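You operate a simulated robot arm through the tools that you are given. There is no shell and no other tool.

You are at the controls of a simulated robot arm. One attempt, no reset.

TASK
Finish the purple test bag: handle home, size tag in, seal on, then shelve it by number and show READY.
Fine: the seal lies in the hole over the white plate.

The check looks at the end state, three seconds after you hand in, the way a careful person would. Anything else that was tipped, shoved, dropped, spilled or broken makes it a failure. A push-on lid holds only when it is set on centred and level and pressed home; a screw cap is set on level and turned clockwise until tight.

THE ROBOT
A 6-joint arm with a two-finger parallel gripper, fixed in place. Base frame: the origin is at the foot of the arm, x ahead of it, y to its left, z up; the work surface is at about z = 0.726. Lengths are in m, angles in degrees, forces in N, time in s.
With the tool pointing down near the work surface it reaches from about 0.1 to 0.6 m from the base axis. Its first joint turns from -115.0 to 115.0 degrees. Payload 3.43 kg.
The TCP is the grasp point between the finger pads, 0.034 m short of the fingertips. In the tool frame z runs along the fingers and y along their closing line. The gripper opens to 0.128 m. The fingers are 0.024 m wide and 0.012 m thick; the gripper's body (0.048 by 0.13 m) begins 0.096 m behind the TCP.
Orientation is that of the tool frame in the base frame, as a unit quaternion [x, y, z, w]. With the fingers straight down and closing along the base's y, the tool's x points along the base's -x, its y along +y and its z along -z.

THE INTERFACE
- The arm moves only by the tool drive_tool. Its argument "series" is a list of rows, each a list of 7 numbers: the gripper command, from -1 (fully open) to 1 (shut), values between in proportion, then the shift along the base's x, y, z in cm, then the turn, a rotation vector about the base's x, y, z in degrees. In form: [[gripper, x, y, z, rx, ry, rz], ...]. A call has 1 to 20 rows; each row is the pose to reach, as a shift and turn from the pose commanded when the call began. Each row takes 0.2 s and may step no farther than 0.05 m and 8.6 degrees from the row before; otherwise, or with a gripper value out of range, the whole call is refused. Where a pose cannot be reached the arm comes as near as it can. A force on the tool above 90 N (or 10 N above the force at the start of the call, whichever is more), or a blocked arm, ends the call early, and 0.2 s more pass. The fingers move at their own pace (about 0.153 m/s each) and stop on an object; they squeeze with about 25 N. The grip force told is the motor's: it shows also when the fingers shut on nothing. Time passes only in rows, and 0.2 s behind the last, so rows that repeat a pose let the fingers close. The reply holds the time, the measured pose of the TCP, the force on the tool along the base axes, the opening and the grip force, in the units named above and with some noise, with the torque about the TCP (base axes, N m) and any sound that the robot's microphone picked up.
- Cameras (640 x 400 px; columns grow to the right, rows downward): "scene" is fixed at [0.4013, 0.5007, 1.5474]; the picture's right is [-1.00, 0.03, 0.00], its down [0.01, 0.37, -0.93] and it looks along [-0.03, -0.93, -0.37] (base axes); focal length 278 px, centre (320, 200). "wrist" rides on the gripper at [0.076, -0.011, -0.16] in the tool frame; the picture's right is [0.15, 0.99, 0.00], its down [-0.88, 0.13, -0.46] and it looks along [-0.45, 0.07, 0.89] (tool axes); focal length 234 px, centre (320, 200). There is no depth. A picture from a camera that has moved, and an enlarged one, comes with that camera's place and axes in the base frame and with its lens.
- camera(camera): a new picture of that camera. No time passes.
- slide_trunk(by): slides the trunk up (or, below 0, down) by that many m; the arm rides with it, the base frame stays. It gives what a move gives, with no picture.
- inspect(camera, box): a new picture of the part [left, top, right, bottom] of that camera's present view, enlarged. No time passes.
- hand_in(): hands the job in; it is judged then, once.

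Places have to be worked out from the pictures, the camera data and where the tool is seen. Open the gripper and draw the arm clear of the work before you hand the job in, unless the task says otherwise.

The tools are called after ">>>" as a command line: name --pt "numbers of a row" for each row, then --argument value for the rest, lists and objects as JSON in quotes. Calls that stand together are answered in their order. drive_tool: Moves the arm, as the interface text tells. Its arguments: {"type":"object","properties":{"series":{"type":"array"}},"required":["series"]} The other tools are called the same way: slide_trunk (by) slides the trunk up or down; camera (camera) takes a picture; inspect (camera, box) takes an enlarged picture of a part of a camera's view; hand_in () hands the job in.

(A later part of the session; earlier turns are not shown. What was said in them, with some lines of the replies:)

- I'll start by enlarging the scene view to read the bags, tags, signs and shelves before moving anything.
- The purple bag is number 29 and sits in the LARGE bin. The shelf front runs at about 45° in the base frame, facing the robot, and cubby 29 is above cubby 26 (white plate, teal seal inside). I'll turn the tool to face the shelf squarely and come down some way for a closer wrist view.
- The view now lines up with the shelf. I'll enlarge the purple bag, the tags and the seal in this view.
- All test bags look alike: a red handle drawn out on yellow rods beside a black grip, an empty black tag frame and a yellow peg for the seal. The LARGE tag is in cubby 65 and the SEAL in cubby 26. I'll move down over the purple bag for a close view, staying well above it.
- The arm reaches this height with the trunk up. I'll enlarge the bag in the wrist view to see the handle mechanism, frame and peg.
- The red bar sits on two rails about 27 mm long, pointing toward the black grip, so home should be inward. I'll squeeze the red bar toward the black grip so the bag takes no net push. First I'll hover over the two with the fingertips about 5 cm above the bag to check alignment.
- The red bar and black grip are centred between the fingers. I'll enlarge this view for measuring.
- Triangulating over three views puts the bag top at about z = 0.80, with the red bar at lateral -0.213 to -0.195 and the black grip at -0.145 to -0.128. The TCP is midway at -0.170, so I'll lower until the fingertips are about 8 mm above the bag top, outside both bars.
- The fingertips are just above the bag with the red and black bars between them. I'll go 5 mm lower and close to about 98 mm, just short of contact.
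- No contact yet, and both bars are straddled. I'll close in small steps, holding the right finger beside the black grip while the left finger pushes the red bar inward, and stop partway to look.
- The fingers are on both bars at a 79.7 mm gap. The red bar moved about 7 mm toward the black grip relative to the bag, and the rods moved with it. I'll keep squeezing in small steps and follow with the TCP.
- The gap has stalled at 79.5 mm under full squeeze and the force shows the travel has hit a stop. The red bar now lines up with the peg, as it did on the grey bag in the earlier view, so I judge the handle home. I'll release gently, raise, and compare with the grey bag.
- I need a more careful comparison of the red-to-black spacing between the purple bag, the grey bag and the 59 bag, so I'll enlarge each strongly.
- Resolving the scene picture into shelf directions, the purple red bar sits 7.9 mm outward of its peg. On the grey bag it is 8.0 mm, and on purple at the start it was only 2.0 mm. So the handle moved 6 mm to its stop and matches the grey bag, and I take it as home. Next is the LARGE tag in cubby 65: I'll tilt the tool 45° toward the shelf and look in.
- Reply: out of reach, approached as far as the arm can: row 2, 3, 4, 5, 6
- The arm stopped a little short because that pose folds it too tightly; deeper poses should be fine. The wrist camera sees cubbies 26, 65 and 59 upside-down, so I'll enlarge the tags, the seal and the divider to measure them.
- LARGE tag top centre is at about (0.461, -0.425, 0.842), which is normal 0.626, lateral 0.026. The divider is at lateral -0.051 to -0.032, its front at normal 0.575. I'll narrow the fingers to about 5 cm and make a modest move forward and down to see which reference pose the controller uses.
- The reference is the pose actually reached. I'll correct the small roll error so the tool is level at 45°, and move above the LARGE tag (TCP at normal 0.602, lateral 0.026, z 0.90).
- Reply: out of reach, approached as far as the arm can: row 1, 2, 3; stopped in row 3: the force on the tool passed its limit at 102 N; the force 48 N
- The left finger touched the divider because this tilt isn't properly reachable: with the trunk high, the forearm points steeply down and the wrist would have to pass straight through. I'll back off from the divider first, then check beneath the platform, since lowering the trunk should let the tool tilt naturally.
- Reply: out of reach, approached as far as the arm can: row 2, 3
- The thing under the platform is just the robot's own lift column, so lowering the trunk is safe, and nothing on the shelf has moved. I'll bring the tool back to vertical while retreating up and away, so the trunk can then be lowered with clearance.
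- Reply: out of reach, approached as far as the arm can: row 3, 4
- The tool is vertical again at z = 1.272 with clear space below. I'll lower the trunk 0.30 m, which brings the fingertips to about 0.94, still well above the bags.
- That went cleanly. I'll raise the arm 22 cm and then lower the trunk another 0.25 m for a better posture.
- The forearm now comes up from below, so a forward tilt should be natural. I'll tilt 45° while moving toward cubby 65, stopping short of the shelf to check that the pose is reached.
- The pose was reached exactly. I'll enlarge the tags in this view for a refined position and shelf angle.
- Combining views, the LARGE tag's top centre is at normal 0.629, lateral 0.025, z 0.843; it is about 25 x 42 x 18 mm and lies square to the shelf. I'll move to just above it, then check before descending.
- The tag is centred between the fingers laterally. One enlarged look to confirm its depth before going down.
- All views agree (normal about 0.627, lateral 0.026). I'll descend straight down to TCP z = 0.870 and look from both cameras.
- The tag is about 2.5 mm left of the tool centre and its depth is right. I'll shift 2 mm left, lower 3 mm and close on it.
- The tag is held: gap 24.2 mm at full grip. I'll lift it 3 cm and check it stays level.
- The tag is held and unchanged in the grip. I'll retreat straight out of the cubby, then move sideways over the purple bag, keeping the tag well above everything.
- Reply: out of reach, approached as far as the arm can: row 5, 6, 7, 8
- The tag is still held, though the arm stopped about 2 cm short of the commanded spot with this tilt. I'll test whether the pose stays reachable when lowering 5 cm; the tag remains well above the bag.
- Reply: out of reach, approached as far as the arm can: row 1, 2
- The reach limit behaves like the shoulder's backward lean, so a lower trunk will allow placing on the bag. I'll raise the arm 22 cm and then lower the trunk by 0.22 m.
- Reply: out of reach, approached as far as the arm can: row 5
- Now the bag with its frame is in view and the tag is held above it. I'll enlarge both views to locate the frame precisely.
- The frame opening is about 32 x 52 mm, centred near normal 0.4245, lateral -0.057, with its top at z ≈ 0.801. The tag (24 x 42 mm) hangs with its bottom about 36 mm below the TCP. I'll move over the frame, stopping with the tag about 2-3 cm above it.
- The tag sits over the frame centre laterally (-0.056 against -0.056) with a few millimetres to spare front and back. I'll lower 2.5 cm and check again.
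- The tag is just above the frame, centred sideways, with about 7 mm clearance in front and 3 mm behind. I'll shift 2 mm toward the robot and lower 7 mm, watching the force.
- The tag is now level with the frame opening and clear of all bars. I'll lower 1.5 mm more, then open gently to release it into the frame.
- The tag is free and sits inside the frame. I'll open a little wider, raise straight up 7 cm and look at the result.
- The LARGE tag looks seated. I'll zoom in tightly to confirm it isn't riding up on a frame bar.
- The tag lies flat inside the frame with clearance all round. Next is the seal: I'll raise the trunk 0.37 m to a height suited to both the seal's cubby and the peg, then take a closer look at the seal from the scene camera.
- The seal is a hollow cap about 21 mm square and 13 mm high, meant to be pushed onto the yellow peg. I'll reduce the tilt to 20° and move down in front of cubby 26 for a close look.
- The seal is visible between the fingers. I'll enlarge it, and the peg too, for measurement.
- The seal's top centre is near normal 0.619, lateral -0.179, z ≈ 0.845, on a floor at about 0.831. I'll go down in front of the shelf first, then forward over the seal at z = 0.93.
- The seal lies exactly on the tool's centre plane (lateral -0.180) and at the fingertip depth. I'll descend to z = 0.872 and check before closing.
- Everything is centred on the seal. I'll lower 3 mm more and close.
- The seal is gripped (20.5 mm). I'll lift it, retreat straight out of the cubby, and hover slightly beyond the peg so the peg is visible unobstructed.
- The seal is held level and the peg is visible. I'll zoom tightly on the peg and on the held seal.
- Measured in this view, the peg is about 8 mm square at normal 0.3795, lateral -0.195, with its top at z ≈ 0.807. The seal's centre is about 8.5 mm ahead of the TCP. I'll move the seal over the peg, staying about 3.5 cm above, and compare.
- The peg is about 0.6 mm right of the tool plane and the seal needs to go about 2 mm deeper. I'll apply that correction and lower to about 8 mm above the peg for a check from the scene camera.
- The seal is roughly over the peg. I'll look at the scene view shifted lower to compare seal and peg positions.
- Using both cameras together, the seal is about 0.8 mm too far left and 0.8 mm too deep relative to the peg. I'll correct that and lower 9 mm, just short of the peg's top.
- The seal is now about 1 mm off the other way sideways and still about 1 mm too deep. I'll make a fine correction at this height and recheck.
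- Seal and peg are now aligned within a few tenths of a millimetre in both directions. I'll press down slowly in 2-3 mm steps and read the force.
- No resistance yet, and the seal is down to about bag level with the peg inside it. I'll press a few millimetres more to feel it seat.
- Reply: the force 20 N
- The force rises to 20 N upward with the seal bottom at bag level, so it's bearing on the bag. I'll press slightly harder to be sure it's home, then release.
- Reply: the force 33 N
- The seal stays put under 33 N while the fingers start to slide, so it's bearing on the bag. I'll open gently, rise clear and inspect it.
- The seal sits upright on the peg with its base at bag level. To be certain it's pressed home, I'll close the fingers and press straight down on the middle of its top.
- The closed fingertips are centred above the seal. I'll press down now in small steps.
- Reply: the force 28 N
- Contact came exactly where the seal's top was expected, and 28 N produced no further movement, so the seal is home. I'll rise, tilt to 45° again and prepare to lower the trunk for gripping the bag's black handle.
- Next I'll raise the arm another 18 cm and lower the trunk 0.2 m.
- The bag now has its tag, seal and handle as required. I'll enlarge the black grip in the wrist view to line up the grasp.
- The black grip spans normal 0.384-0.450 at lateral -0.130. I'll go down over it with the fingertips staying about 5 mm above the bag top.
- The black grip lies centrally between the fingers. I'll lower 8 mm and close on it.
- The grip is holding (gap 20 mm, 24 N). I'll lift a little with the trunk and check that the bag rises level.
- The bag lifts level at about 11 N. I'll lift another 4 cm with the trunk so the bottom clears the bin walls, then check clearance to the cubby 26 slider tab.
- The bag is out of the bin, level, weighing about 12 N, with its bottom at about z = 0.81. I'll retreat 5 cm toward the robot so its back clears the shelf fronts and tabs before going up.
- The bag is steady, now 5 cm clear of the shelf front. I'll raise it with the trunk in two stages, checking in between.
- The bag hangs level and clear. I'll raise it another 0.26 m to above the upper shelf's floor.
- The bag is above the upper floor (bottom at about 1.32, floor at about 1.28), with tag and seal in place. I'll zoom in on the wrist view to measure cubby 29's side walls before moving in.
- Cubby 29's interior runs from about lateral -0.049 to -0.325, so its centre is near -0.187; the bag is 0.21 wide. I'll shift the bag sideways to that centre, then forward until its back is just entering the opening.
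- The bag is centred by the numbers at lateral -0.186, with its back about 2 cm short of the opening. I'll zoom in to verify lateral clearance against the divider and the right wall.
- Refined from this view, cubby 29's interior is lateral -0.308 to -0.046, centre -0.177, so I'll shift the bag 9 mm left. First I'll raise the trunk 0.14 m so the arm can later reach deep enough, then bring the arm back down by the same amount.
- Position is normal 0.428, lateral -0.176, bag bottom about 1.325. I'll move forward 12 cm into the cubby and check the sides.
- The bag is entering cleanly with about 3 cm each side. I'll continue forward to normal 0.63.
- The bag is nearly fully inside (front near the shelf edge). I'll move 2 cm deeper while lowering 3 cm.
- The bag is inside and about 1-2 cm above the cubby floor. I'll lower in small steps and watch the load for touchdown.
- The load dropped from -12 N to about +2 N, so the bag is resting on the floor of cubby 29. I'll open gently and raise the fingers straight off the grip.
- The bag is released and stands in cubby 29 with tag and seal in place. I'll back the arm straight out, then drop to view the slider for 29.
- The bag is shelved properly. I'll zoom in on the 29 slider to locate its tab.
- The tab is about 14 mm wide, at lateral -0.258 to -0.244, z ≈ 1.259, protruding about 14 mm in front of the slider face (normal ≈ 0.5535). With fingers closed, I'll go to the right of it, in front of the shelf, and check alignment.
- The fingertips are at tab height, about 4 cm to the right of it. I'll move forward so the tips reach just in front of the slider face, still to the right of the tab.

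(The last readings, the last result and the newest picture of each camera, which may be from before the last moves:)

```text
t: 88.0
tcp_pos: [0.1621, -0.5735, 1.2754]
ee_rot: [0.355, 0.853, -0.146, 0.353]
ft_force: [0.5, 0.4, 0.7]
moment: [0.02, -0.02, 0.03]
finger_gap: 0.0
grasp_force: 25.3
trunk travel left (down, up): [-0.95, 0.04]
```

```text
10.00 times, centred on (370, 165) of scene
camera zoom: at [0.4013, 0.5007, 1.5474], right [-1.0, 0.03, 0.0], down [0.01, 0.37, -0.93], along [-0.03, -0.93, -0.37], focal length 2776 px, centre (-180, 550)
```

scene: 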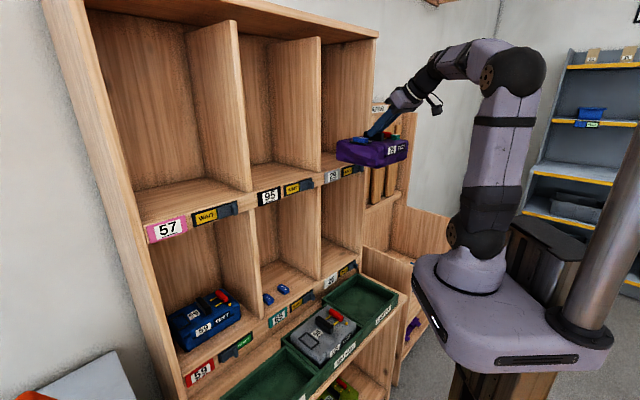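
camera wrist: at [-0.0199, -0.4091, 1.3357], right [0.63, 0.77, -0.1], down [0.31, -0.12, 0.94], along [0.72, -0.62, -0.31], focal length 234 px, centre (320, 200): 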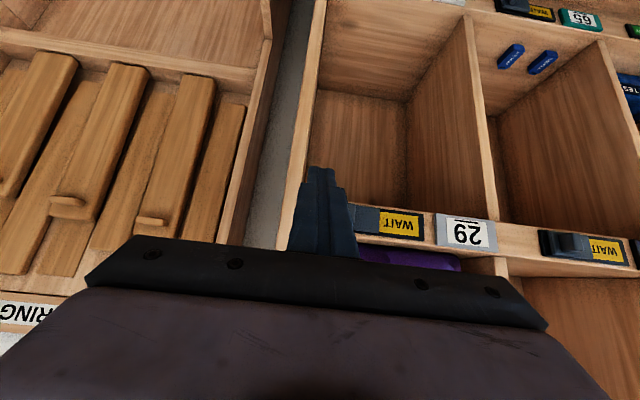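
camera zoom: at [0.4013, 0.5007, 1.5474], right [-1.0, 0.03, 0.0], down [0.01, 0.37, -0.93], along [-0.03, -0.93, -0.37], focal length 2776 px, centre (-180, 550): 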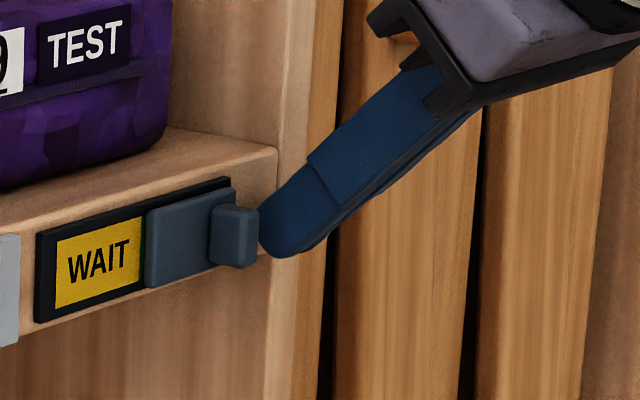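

The closed fingertips sit right beside the tab at its height. I'll push left along the shelf front in 1 cm steps, stopping partway to check.

>>> drive_tool --pt "1 0.7 0.7 0 0 0 0" --pt "1 1.4 1.4 0 0 0 0" --pt "1 2.1 2.1 0 0 0 0" --pt "1 2.8 2.8 0 0 0 0" --pt "1 3.5 3.5 0 0 0 0"

>>> inspect --camera "wrist" --box '[270, 90, 430, 220]'

>>> inspect --camera "scene" --box '[335, 145, 385, 185]'

```text
t: 89.2
tcp_pos: [0.1728, -0.5644, 1.2743]
ee_rot: [0.37, 0.844, -0.164, 0.351]
ft_force: [-46.5, -54.6, -7.8]
moment: [-0.72, 0.9, -2.27]
finger_gap: 0.0
grasp_force: 24.5
trunk travel left (down, up): [-0.95, 0.04]
```

```text
3.08 times, centred on (350, 155) of wrist
camera zoom: at [0.0505, -0.4471, 1.3328], right [0.66, 0.74, -0.12], down [0.3, -0.12, 0.95], along [0.69, -0.66, -0.3], focal length 720 px, centre (228, 338)
```

zoom: 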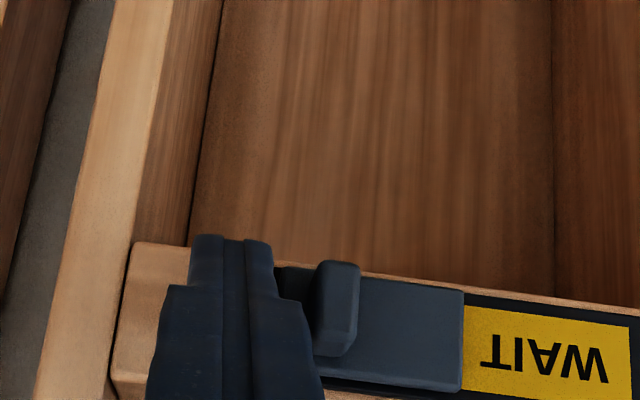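

```text
10.00 times, centred on (360, 165) of scene
camera zoom: at [0.4013, 0.5007, 1.5474], right [-1.0, 0.03, 0.0], down [0.01, 0.37, -0.93], along [-0.03, -0.93, -0.37], focal length 2776 px, centre (-80, 550)
```

zoom: 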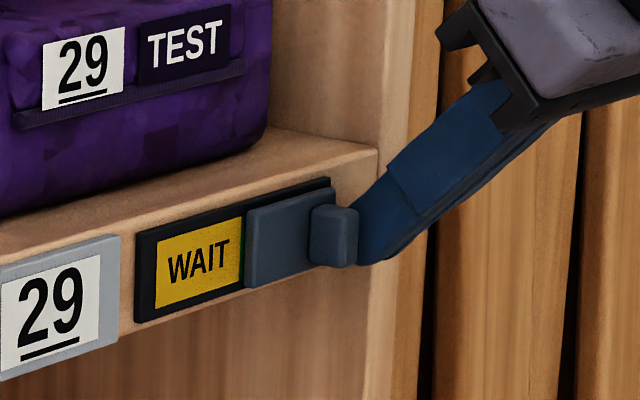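

The push met 70 N without the slider moving, so the fingertip is probably catching the fixed base plate's end rather than only the tab. I'll back off to the right and pull away from the face to look again.

>>> drive_tool --pt "1 -1.2 -1.2 0 0 0 0" --pt "1 -2.4 -2.4 0 0 0 0" --pt "1 -3.6 -3.6 0 0 0 0" --pt "1 -5.5 -1.7 0 0 0 0" --pt "1 -7.5 0.3 1 0 0 0"

>>> inspect --camera "wrist" --box '[290, 130, 450, 260]'

>>> inspect --camera "scene" --box '[340, 150, 380, 182]'

>>> camera --camera "wrist"

```text
t: 90.4
tcp_pos: [0.123, -0.5366, 1.2838]
ee_rot: [0.355, 0.853, -0.146, 0.353]
ft_force: [-0.3, 0.2, -0.6]
moment: [0.02, 0.03, -0.04]
finger_gap: 0.0
grasp_force: 25.2
trunk travel left (down, up): [-0.95, 0.04]
```

```text
3.08 times, centred on (370, 195) of wrist
camera zoom: at [-0.0039, -0.4269, 1.3446], right [0.63, 0.77, -0.1], down [0.3, -0.12, 0.94], along [0.72, -0.62, -0.31], focal length 720 px, centre (166, 215)
```

zoom: 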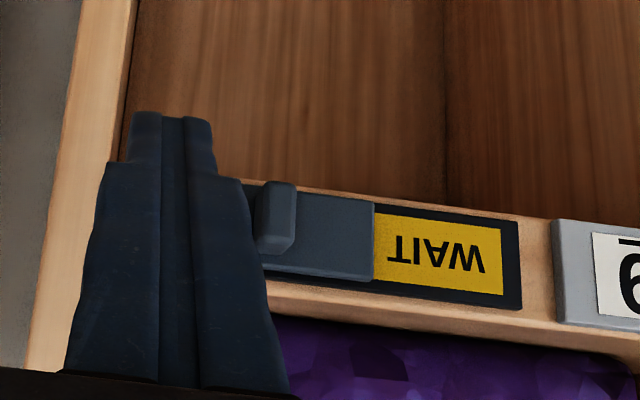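

```text
12.50 times, centred on (360, 166) of scene
camera zoom: at [0.4013, 0.5007, 1.5474], right [-1.0, 0.03, 0.0], down [0.01, 0.37, -0.93], along [-0.03, -0.93, -0.37], focal length 3470 px, centre (-180, 625)
```

zoom: 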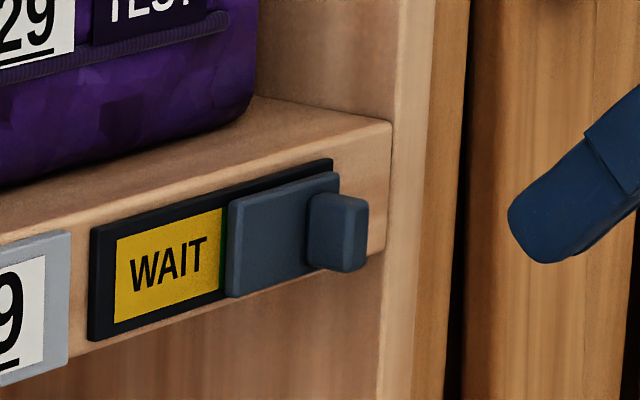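

```text
taken
camera wrist: at [-0.0039, -0.4269, 1.3446], right [0.63, 0.77, -0.1], down [0.3, -0.12, 0.94], along [0.72, -0.62, -0.31], focal length 234 px, centre (320, 200)
```

wrist: 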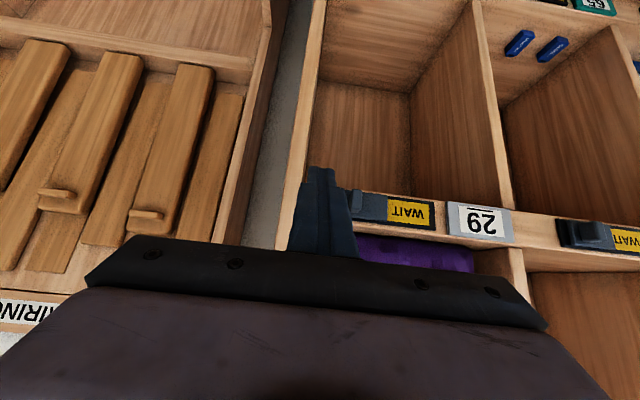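

Nothing has shifted. I'll zoom closely on the tab from both cameras to measure how far it protrudes.

>>> inspect --camera "wrist" --box '[338, 175, 398, 220]'

>>> inspect --camera "scene" --box '[355, 156, 375, 176]'

```text
8.89 times, centred on (368, 198) of wrist
camera zoom: at [-0.0039, -0.4269, 1.3446], right [0.63, 0.77, -0.1], down [0.3, -0.12, 0.94], along [0.72, -0.62, -0.31], focal length 2082 px, centre (-107, 222)
```

zoom: 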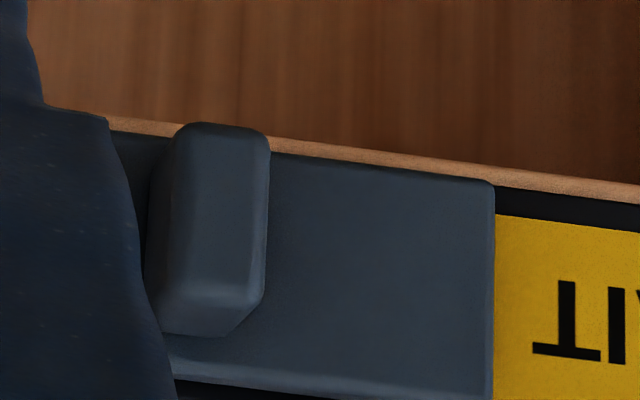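

```text
16.00 times, centred on (365, 166) of scene
camera zoom: at [0.4013, 0.5007, 1.5474], right [-1.0, 0.03, 0.0], down [0.01, 0.37, -0.93], along [-0.03, -0.93, -0.37], focal length 4442 px, centre (-400, 744)
```

zoom: 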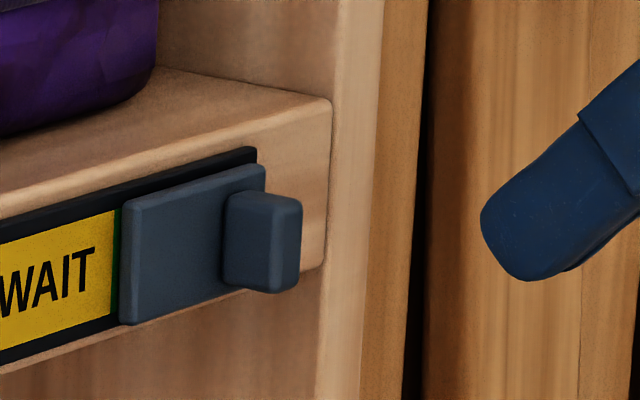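

The torque reading shows the earlier contact was at the fingertip's far corner, normal 0.553, so the finger was too deep and hit the end of the base. The tab spans normal 0.533-0.551, lateral -0.255 to -0.243. I'll go in 8 mm less deep and push again, checking early.

>>> drive_tool --pt "1 1.6 -1.6 -0.4 0 0 0" --pt "1 3.2 -3.2 -0.85 0 0 0" --pt "1 3.2 -3.2 -0.85 0 0 0" --pt "1 4.0 -2.4 -0.85 0 0 0" --pt "1 4.7 -1.7 -0.85 0 0 0" --pt "1 5.1 -1.3 -0.85 0 0 0"

>>> inspect --camera "wrist" --box '[270, 110, 430, 240]'

>>> inspect --camera "scene" --box '[340, 150, 380, 182]'

```text
t: 91.8
tcp_pos: [0.1727, -0.5517, 1.2774]
ee_rot: [0.354, 0.854, -0.145, 0.354]
ft_force: [-0.6, 0.1, 0.2]
moment: [-0.01, 0.0, 0.05]
finger_gap: 0.0
grasp_force: 24.5
trunk travel left (down, up): [-0.95, 0.04]
```

```text
3.08 times, centred on (350, 175) of wrist
camera zoom: at [0.0474, -0.4403, 1.3374], right [0.63, 0.77, -0.1], down [0.3, -0.12, 0.94], along [0.72, -0.62, -0.31], focal length 720 px, centre (228, 277)
```

zoom: 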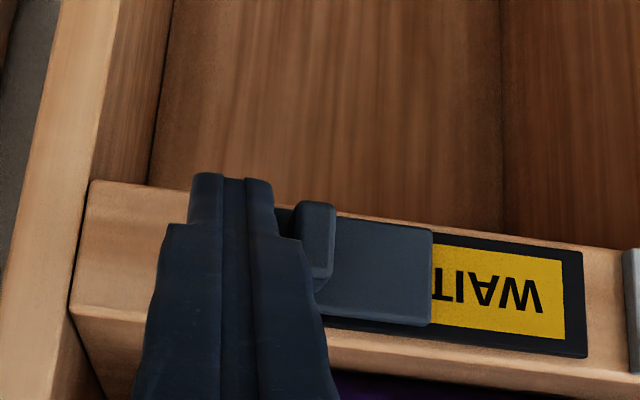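

```text
12.50 times, centred on (360, 166) of scene
camera zoom: at [0.4013, 0.5007, 1.5474], right [-1.0, 0.03, 0.0], down [0.01, 0.37, -0.93], along [-0.03, -0.93, -0.37], focal length 3470 px, centre (-180, 625)
```

zoom: 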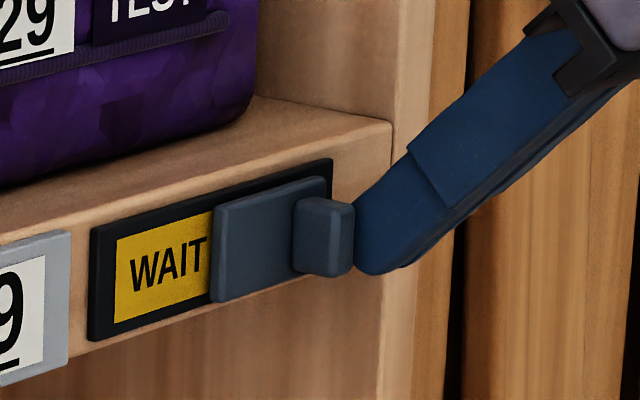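

The slider is moving (about 9 mm so far) with almost no force. I'll keep pushing left another 4.5 cm.

>>> drive_tool --pt "1 0.7 0.7 0 0 0 0" --pt "1 1.4 1.4 0 0 0 0" --pt "1 2.1 2.1 0 0 0 0" --pt "1 2.7 2.7 0 0 0 0" --pt "1 3.2 3.2 0 0 0 0"

>>> inspect --camera "wrist" --box '[270, 110, 430, 240]'

>>> inspect --camera "scene" --box '[340, 150, 380, 182]'

```text
t: 93.0
tcp_pos: [0.2051, -0.5172, 1.2764]
ee_rot: [0.355, 0.853, -0.146, 0.353]
ft_force: [-1.5, 1.4, -0.9]
moment: [0.03, 0.05, -0.02]
finger_gap: 0.0001
grasp_force: 25.6
trunk travel left (down, up): [-0.95, 0.04]
```

```text
3.08 times, centred on (350, 175) of wrist
camera zoom: at [0.0788, -0.4078, 1.3373], right [0.63, 0.77, -0.1], down [0.3, -0.12, 0.94], along [0.72, -0.62, -0.31], focal length 720 px, centre (228, 277)
```

zoom: 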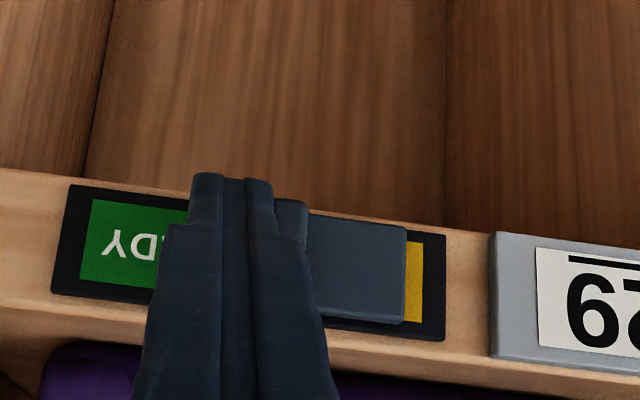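

```text
12.50 times, centred on (360, 166) of scene
camera zoom: at [0.4013, 0.5007, 1.5474], right [-1.0, 0.03, 0.0], down [0.01, 0.37, -0.93], along [-0.03, -0.93, -0.37], focal length 3470 px, centre (-180, 625)
```

zoom: 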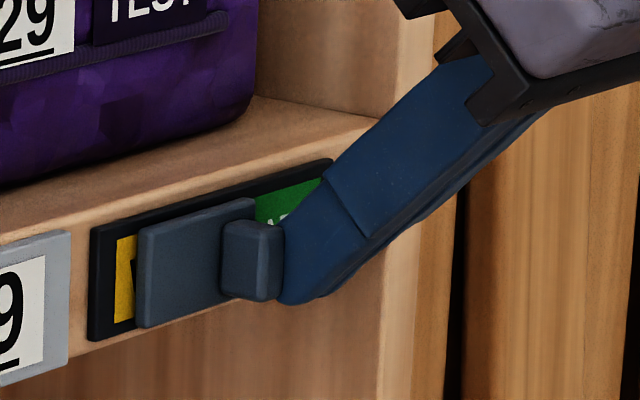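

READY is showing, with a sliver of yellow left. I'll push the last centimetre in small steps until it meets its stop.

>>> drive_tool --pt "1 0.25 0.25 0 0 0 0" --pt "1 0.5 0.5 0 0 0 0" --pt "1 0.7 0.7 0 0 0 0"

>>> inspect --camera "wrist" --box '[270, 110, 430, 240]'

>>> inspect --camera "scene" --box '[340, 150, 380, 182]'

```text
t: 93.8
tcp_pos: [0.2105, -0.5107, 1.277]
ee_rot: [0.355, 0.853, -0.146, 0.353]
ft_force: [-1.4, -1.8, 0.9]
moment: [-0.04, 0.04, -0.03]
finger_gap: 0.0
grasp_force: 24.5
trunk travel left (down, up): [-0.95, 0.04]
```

```text
3.08 times, centred on (350, 175) of wrist
camera zoom: at [0.0851, -0.4009, 1.3376], right [0.63, 0.77, -0.1], down [0.3, -0.12, 0.94], along [0.72, -0.62, -0.31], focal length 720 px, centre (228, 277)
```

zoom: 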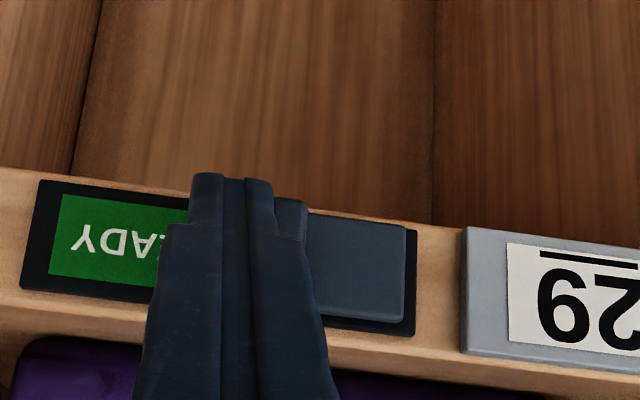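

```text
12.50 times, centred on (360, 166) of scene
camera zoom: at [0.4013, 0.5007, 1.5474], right [-1.0, 0.03, 0.0], down [0.01, 0.37, -0.93], along [-0.03, -0.93, -0.37], focal length 3470 px, centre (-180, 625)
```

zoom: 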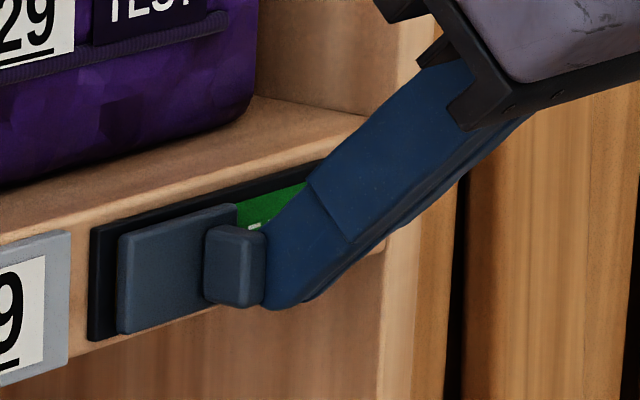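

The yellow is fully covered and READY is exposed. I'll nudge 4 mm further to see whether it's at its stop.

>>> drive_tool --pt "1 0.15 0.15 0 0 0 0" --pt "1 0.3 0.3 0 0 0 0"

>>> inspect --camera "wrist" --box '[270, 110, 430, 240]'

```text
t: 94.4
tcp_pos: [0.2106, -0.511, 1.2763]
ee_rot: [0.356, 0.852, -0.148, 0.353]
ft_force: [-8.4, -10.2, 2.5]
moment: [-0.16, 0.13, -0.21]
finger_gap: 0.0
grasp_force: 24.9
trunk travel left (down, up): [-0.95, 0.04]
```

```text
3.08 times, centred on (350, 175) of wrist
camera zoom: at [0.0857, -0.3999, 1.3372], right [0.63, 0.77, -0.1], down [0.3, -0.12, 0.95], along [0.71, -0.63, -0.31], focal length 720 px, centre (228, 277)
```

zoom: 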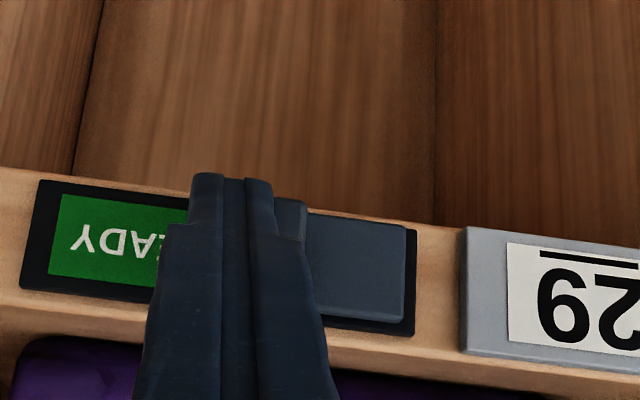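

The force rose to 13 N with no movement, so the slider is at its stop with READY showing. I'll back off to the right, retreat from the shelf and open the gripper.

>>> drive_tool --pt "1 -0.6 -0.6 0 0 0 0" --pt "1 -1.3 -1.3 0 0 0 0" --pt "1 -3.3 0.7 0.5 0 0 0" --pt "1 -6 3.4 1.5 0 0 0" --pt "0.3 -9 6.4 3 0 0 0" --pt "-0.5 -11.5 8.9 5 0 0 0" --pt "-1 -13.5 10.9 8 0 0 0"

>>> camera --camera "scene"

>>> camera --camera "wrist"

>>> inspect --camera "scene" --box '[310, 115, 390, 190]'

```text
t: 96.0
tcp_pos: [0.079, -0.3955, 1.3591]
ee_rot: [0.355, 0.853, -0.146, 0.353]
ft_force: [0.8, 0.0, -0.5]
moment: [-0.02, -0.02, 0.03]
finger_gap: 0.1279
grasp_force: 0.1
trunk travel left (down, up): [-0.95, 0.04]
```

```text
taken
```

scene: 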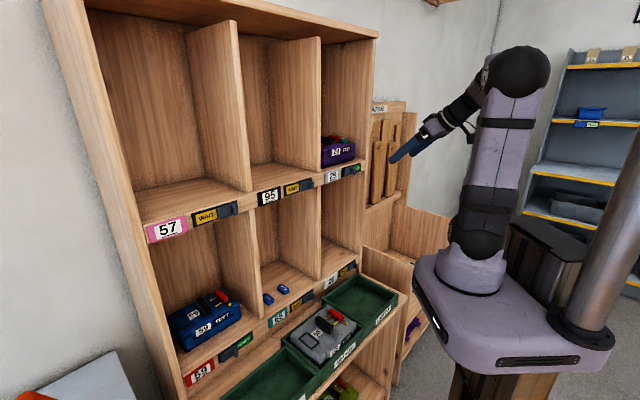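

```text
taken
camera wrist: at [-0.0469, -0.2867, 1.4185], right [0.63, 0.77, -0.1], down [0.3, -0.12, 0.94], along [0.72, -0.62, -0.31], focal length 234 px, centre (320, 200)
```

wrist: 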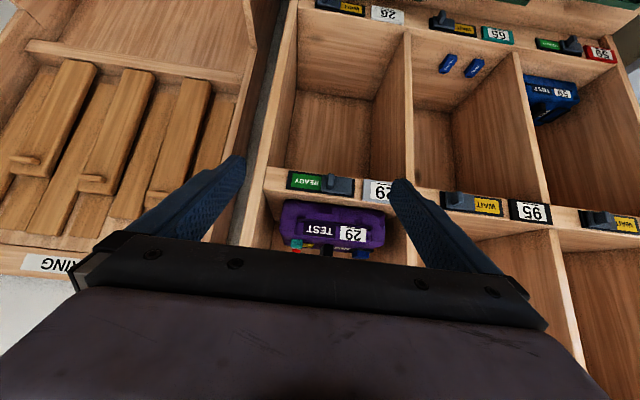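

```text
5.33 times, centred on (350, 152) of scene
camera zoom: at [0.4013, 0.5007, 1.5474], right [-1.0, 0.03, 0.0], down [0.01, 0.37, -0.93], along [-0.03, -0.93, -0.37], focal length 1480 px, centre (160, 453)
```

zoom: 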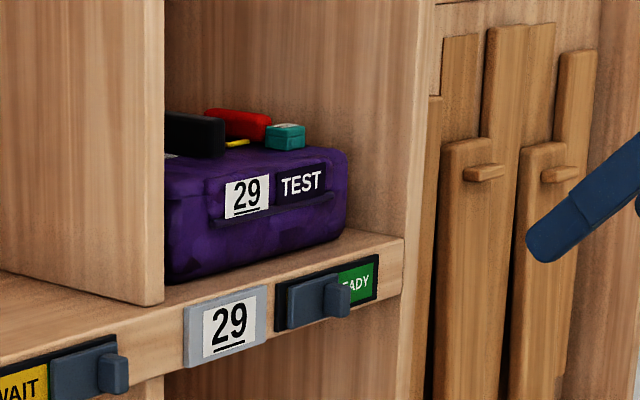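

READY is fully visible head-on and everything else looks undisturbed. I'll raise the arm for a final look at the bag's top: handle, tag and seal.

>>> drive_tool --pt "-1 1.5 0.2 4.5 0 0 0" --pt "-1 3 0.3 9 0 0 0" --pt "-1 4.5 0.5 13.5 0 0 0" --pt "-1 6 0.6 17.5 0 0 0" --pt "-1 7 0.7 20 0 0 0"

>>> camera --camera "wrist"

>>> inspect --camera "wrist" --box '[250, 110, 410, 210]'

>>> inspect --camera "scene" --box '[240, 260, 420, 390]'

```text
t: 97.2
tcp_pos: [0.1498, -0.3918, 1.556]
ee_rot: [0.355, 0.854, -0.145, 0.352]
ft_force: [-0.5, 0.5, -0.9]
moment: [-0.01, 0.01, 0.02]
finger_gap: 0.1278
grasp_force: 0.1
trunk travel left (down, up): [-0.95, 0.04]
```

```text
taken
camera wrist: at [0.0239, -0.2817, 1.617], right [0.63, 0.77, -0.1], down [0.3, -0.12, 0.94], along [0.72, -0.62, -0.31], focal length 234 px, centre (320, 200)
```

wrist: 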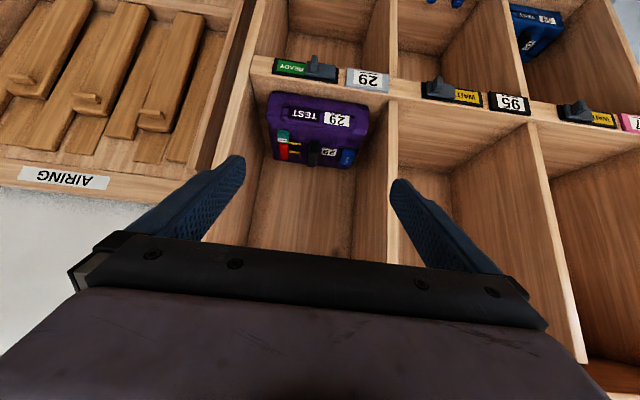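

```text
4.00 times, centred on (330, 160) of wrist
camera zoom: at [0.0239, -0.2817, 1.617], right [0.63, 0.77, -0.1], down [0.3, -0.12, 0.94], along [0.72, -0.62, -0.31], focal length 937 px, centre (280, 360)
```

zoom: 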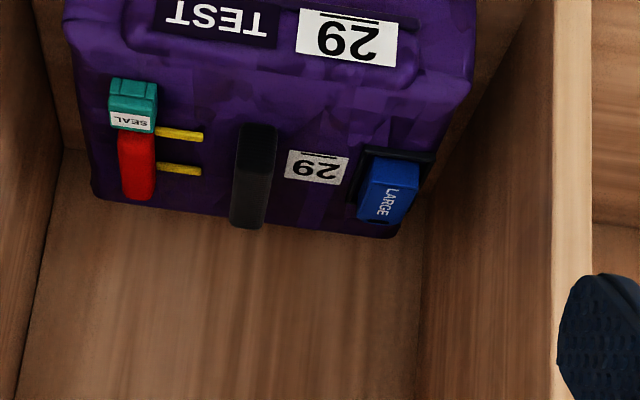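

```text
3.08 times, centred on (330, 325) of scene
camera zoom: at [0.4013, 0.5007, 1.5474], right [-1.0, 0.03, 0.0], down [0.01, 0.37, -0.93], along [-0.03, -0.93, -0.37], focal length 854 px, centre (289, -185)
```

zoom: 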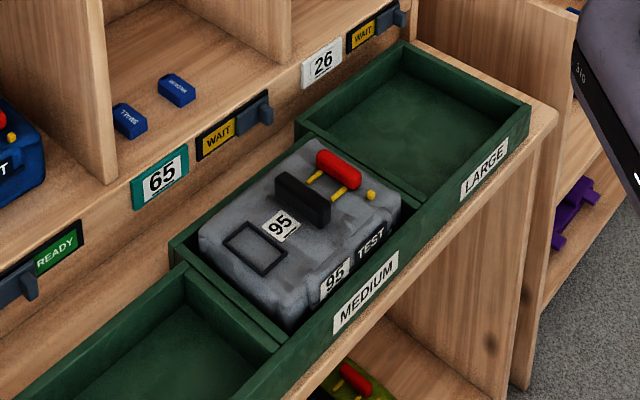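

Handle, tag and seal look right, and the rest is undisturbed. As a last cross-check of "home", I'll compare the handle on the READY bag 59 with the purple one.

>>> inspect --camera "scene" --box '[190, 285, 245, 320]'

>>> inspect --camera "wrist" --box '[270, 125, 365, 180]'

>>> inspect --camera "scene" --box '[320, 128, 360, 160]'

>>> inspect --camera "scene" --box '[310, 365, 360, 400]'

```text
11.43 times, centred on (218, 302) of scene
camera zoom: at [0.4013, 0.5007, 1.5474], right [-1.0, 0.03, 0.0], down [0.01, 0.37, -0.93], along [-0.03, -0.93, -0.37], focal length 3172 px, centre (1491, -971)
```

zoom: 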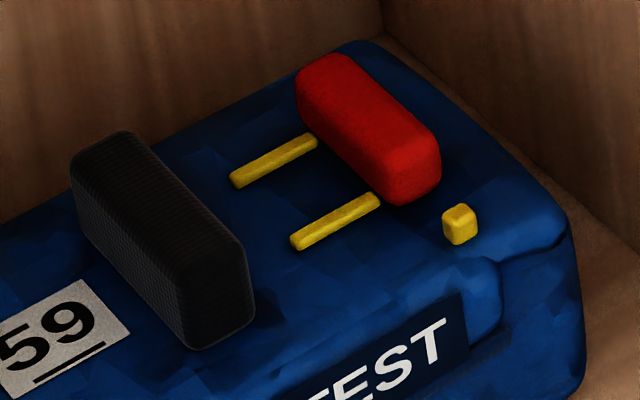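

```text
6.74 times, centred on (318, 152) of wrist
camera zoom: at [0.0239, -0.2817, 1.617], right [0.63, 0.77, -0.1], down [0.3, -0.12, 0.94], along [0.72, -0.62, -0.31], focal length 1578 px, centre (337, 520)
```

zoom: 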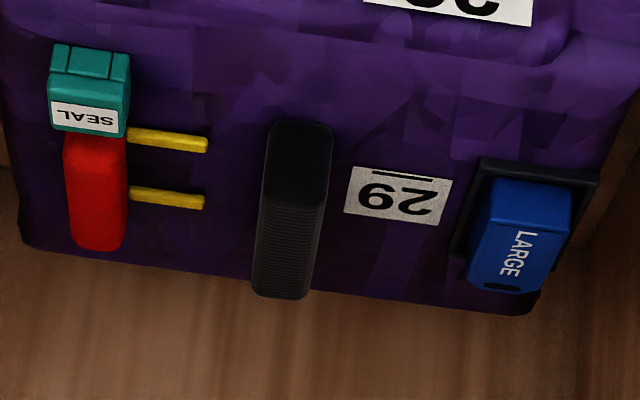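

```text
12.50 times, centred on (340, 144) of scene
camera zoom: at [0.4013, 0.5007, 1.5474], right [-1.0, 0.03, 0.0], down [0.01, 0.37, -0.93], along [-0.03, -0.93, -0.37], focal length 3470 px, centre (70, 900)
```

zoom: 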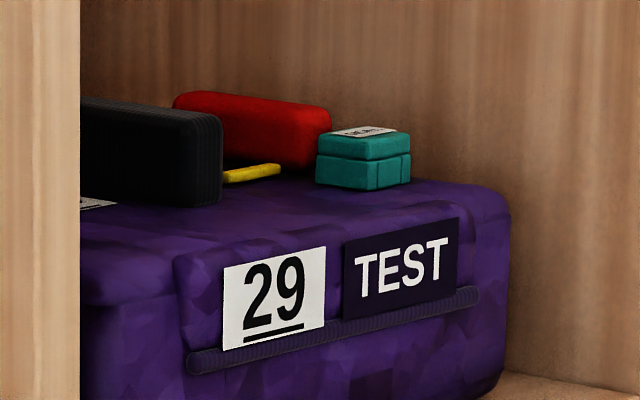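

```text
11.43 times, centred on (335, 382) of scene
camera zoom: at [0.4013, 0.5007, 1.5474], right [-1.0, 0.03, 0.0], down [0.01, 0.37, -0.93], along [-0.03, -0.93, -0.37], focal length 3172 px, centre (149, -1886)
```

zoom: 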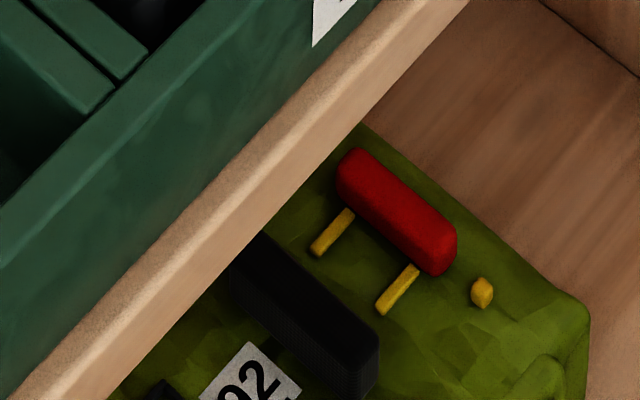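

The handle on bag 59 (already READY) sits 7.5 mm from its peg line, matching the purple bag's 7.9 mm, so the handle is home; the tag, seal and READY sign also check out. I'll draw the arm a bit further from the shelf with the gripper open before handing in.

>>> drive_tool --pt "-1 -0.8 0.8 0 4 4 0" --pt "-1 -1.6 1.6 0 8 8 0" --pt "-1 -2.4 2.4 0 12 12 0" --pt "-1 -3.2 3.2 0 16 16 0" --pt "-1 -4 4 0 20 20 0" --pt "-1 -4 4 0 20 20 0"

>>> camera --camera "scene"

```text
t: 98.6
tcp_pos: [0.113, -0.3444, 1.5328]
ee_rot: [0.38, 0.913, -0.057, 0.133]
ft_force: [0.0, 0.1, -0.7]
moment: [0.03, 0.0, -0.01]
finger_gap: 0.1281
grasp_force: 0.1
out of reach, approached as far as the arm can: row 4, 5, 6
trunk travel left (down, up): [-0.95, 0.04]
```

```text
taken
```

scene: 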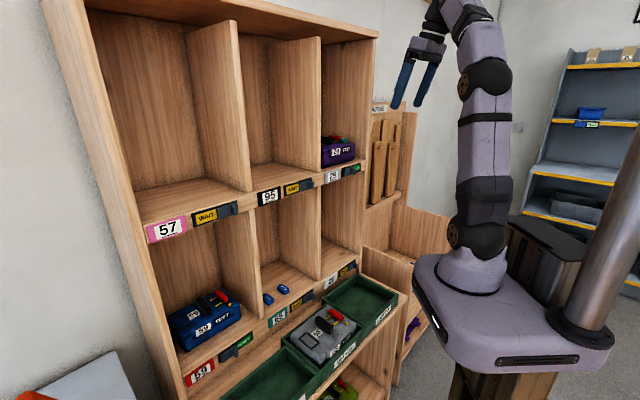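

The arm is clear of the shelf with the gripper open. Bag 29 stands in cubby 29 with its handle home, LARGE tag in and seal on, and the sign shows READY. I'm handing in.

>>> hand_in

```text
The job is handed in.
```

The purple test bag is finished and handed in. It stands in cubby 29 with the READY sign showing; I haven't seen the result of the check.

- **Handle:** I pushed the red handle in about 6 mm until it hit its stop. It now sits in the same position as the handle on bag 59, which was already marked READY.
- **Size tag:** The LARGE tag lies flat inside the black frame. I chose LARGE because the bag was in the LARGE bin. The tag has a few millimetres of play in the frame and stayed put while the bag was carried.
- **Seal:** It sits level on the yellow peg, flush with the bag. I pressed it down with about 28 N and it did not move any further.
- **Shelving and sign:** The bag rests on the floor of cubby 29, facing forward. The slider is at its stop with the yellow WAIT fully covered.

**Two hard contacts along the way:**
- While reaching for the tag, a finger hit the divider between cubbies 26 and 65 at about 100 N.
- My first try at the slider pressed on its fixed base plate at about 70 N.

Nothing looked moved or damaged in the pictures afterwards, and the other bags and tags are where they were.
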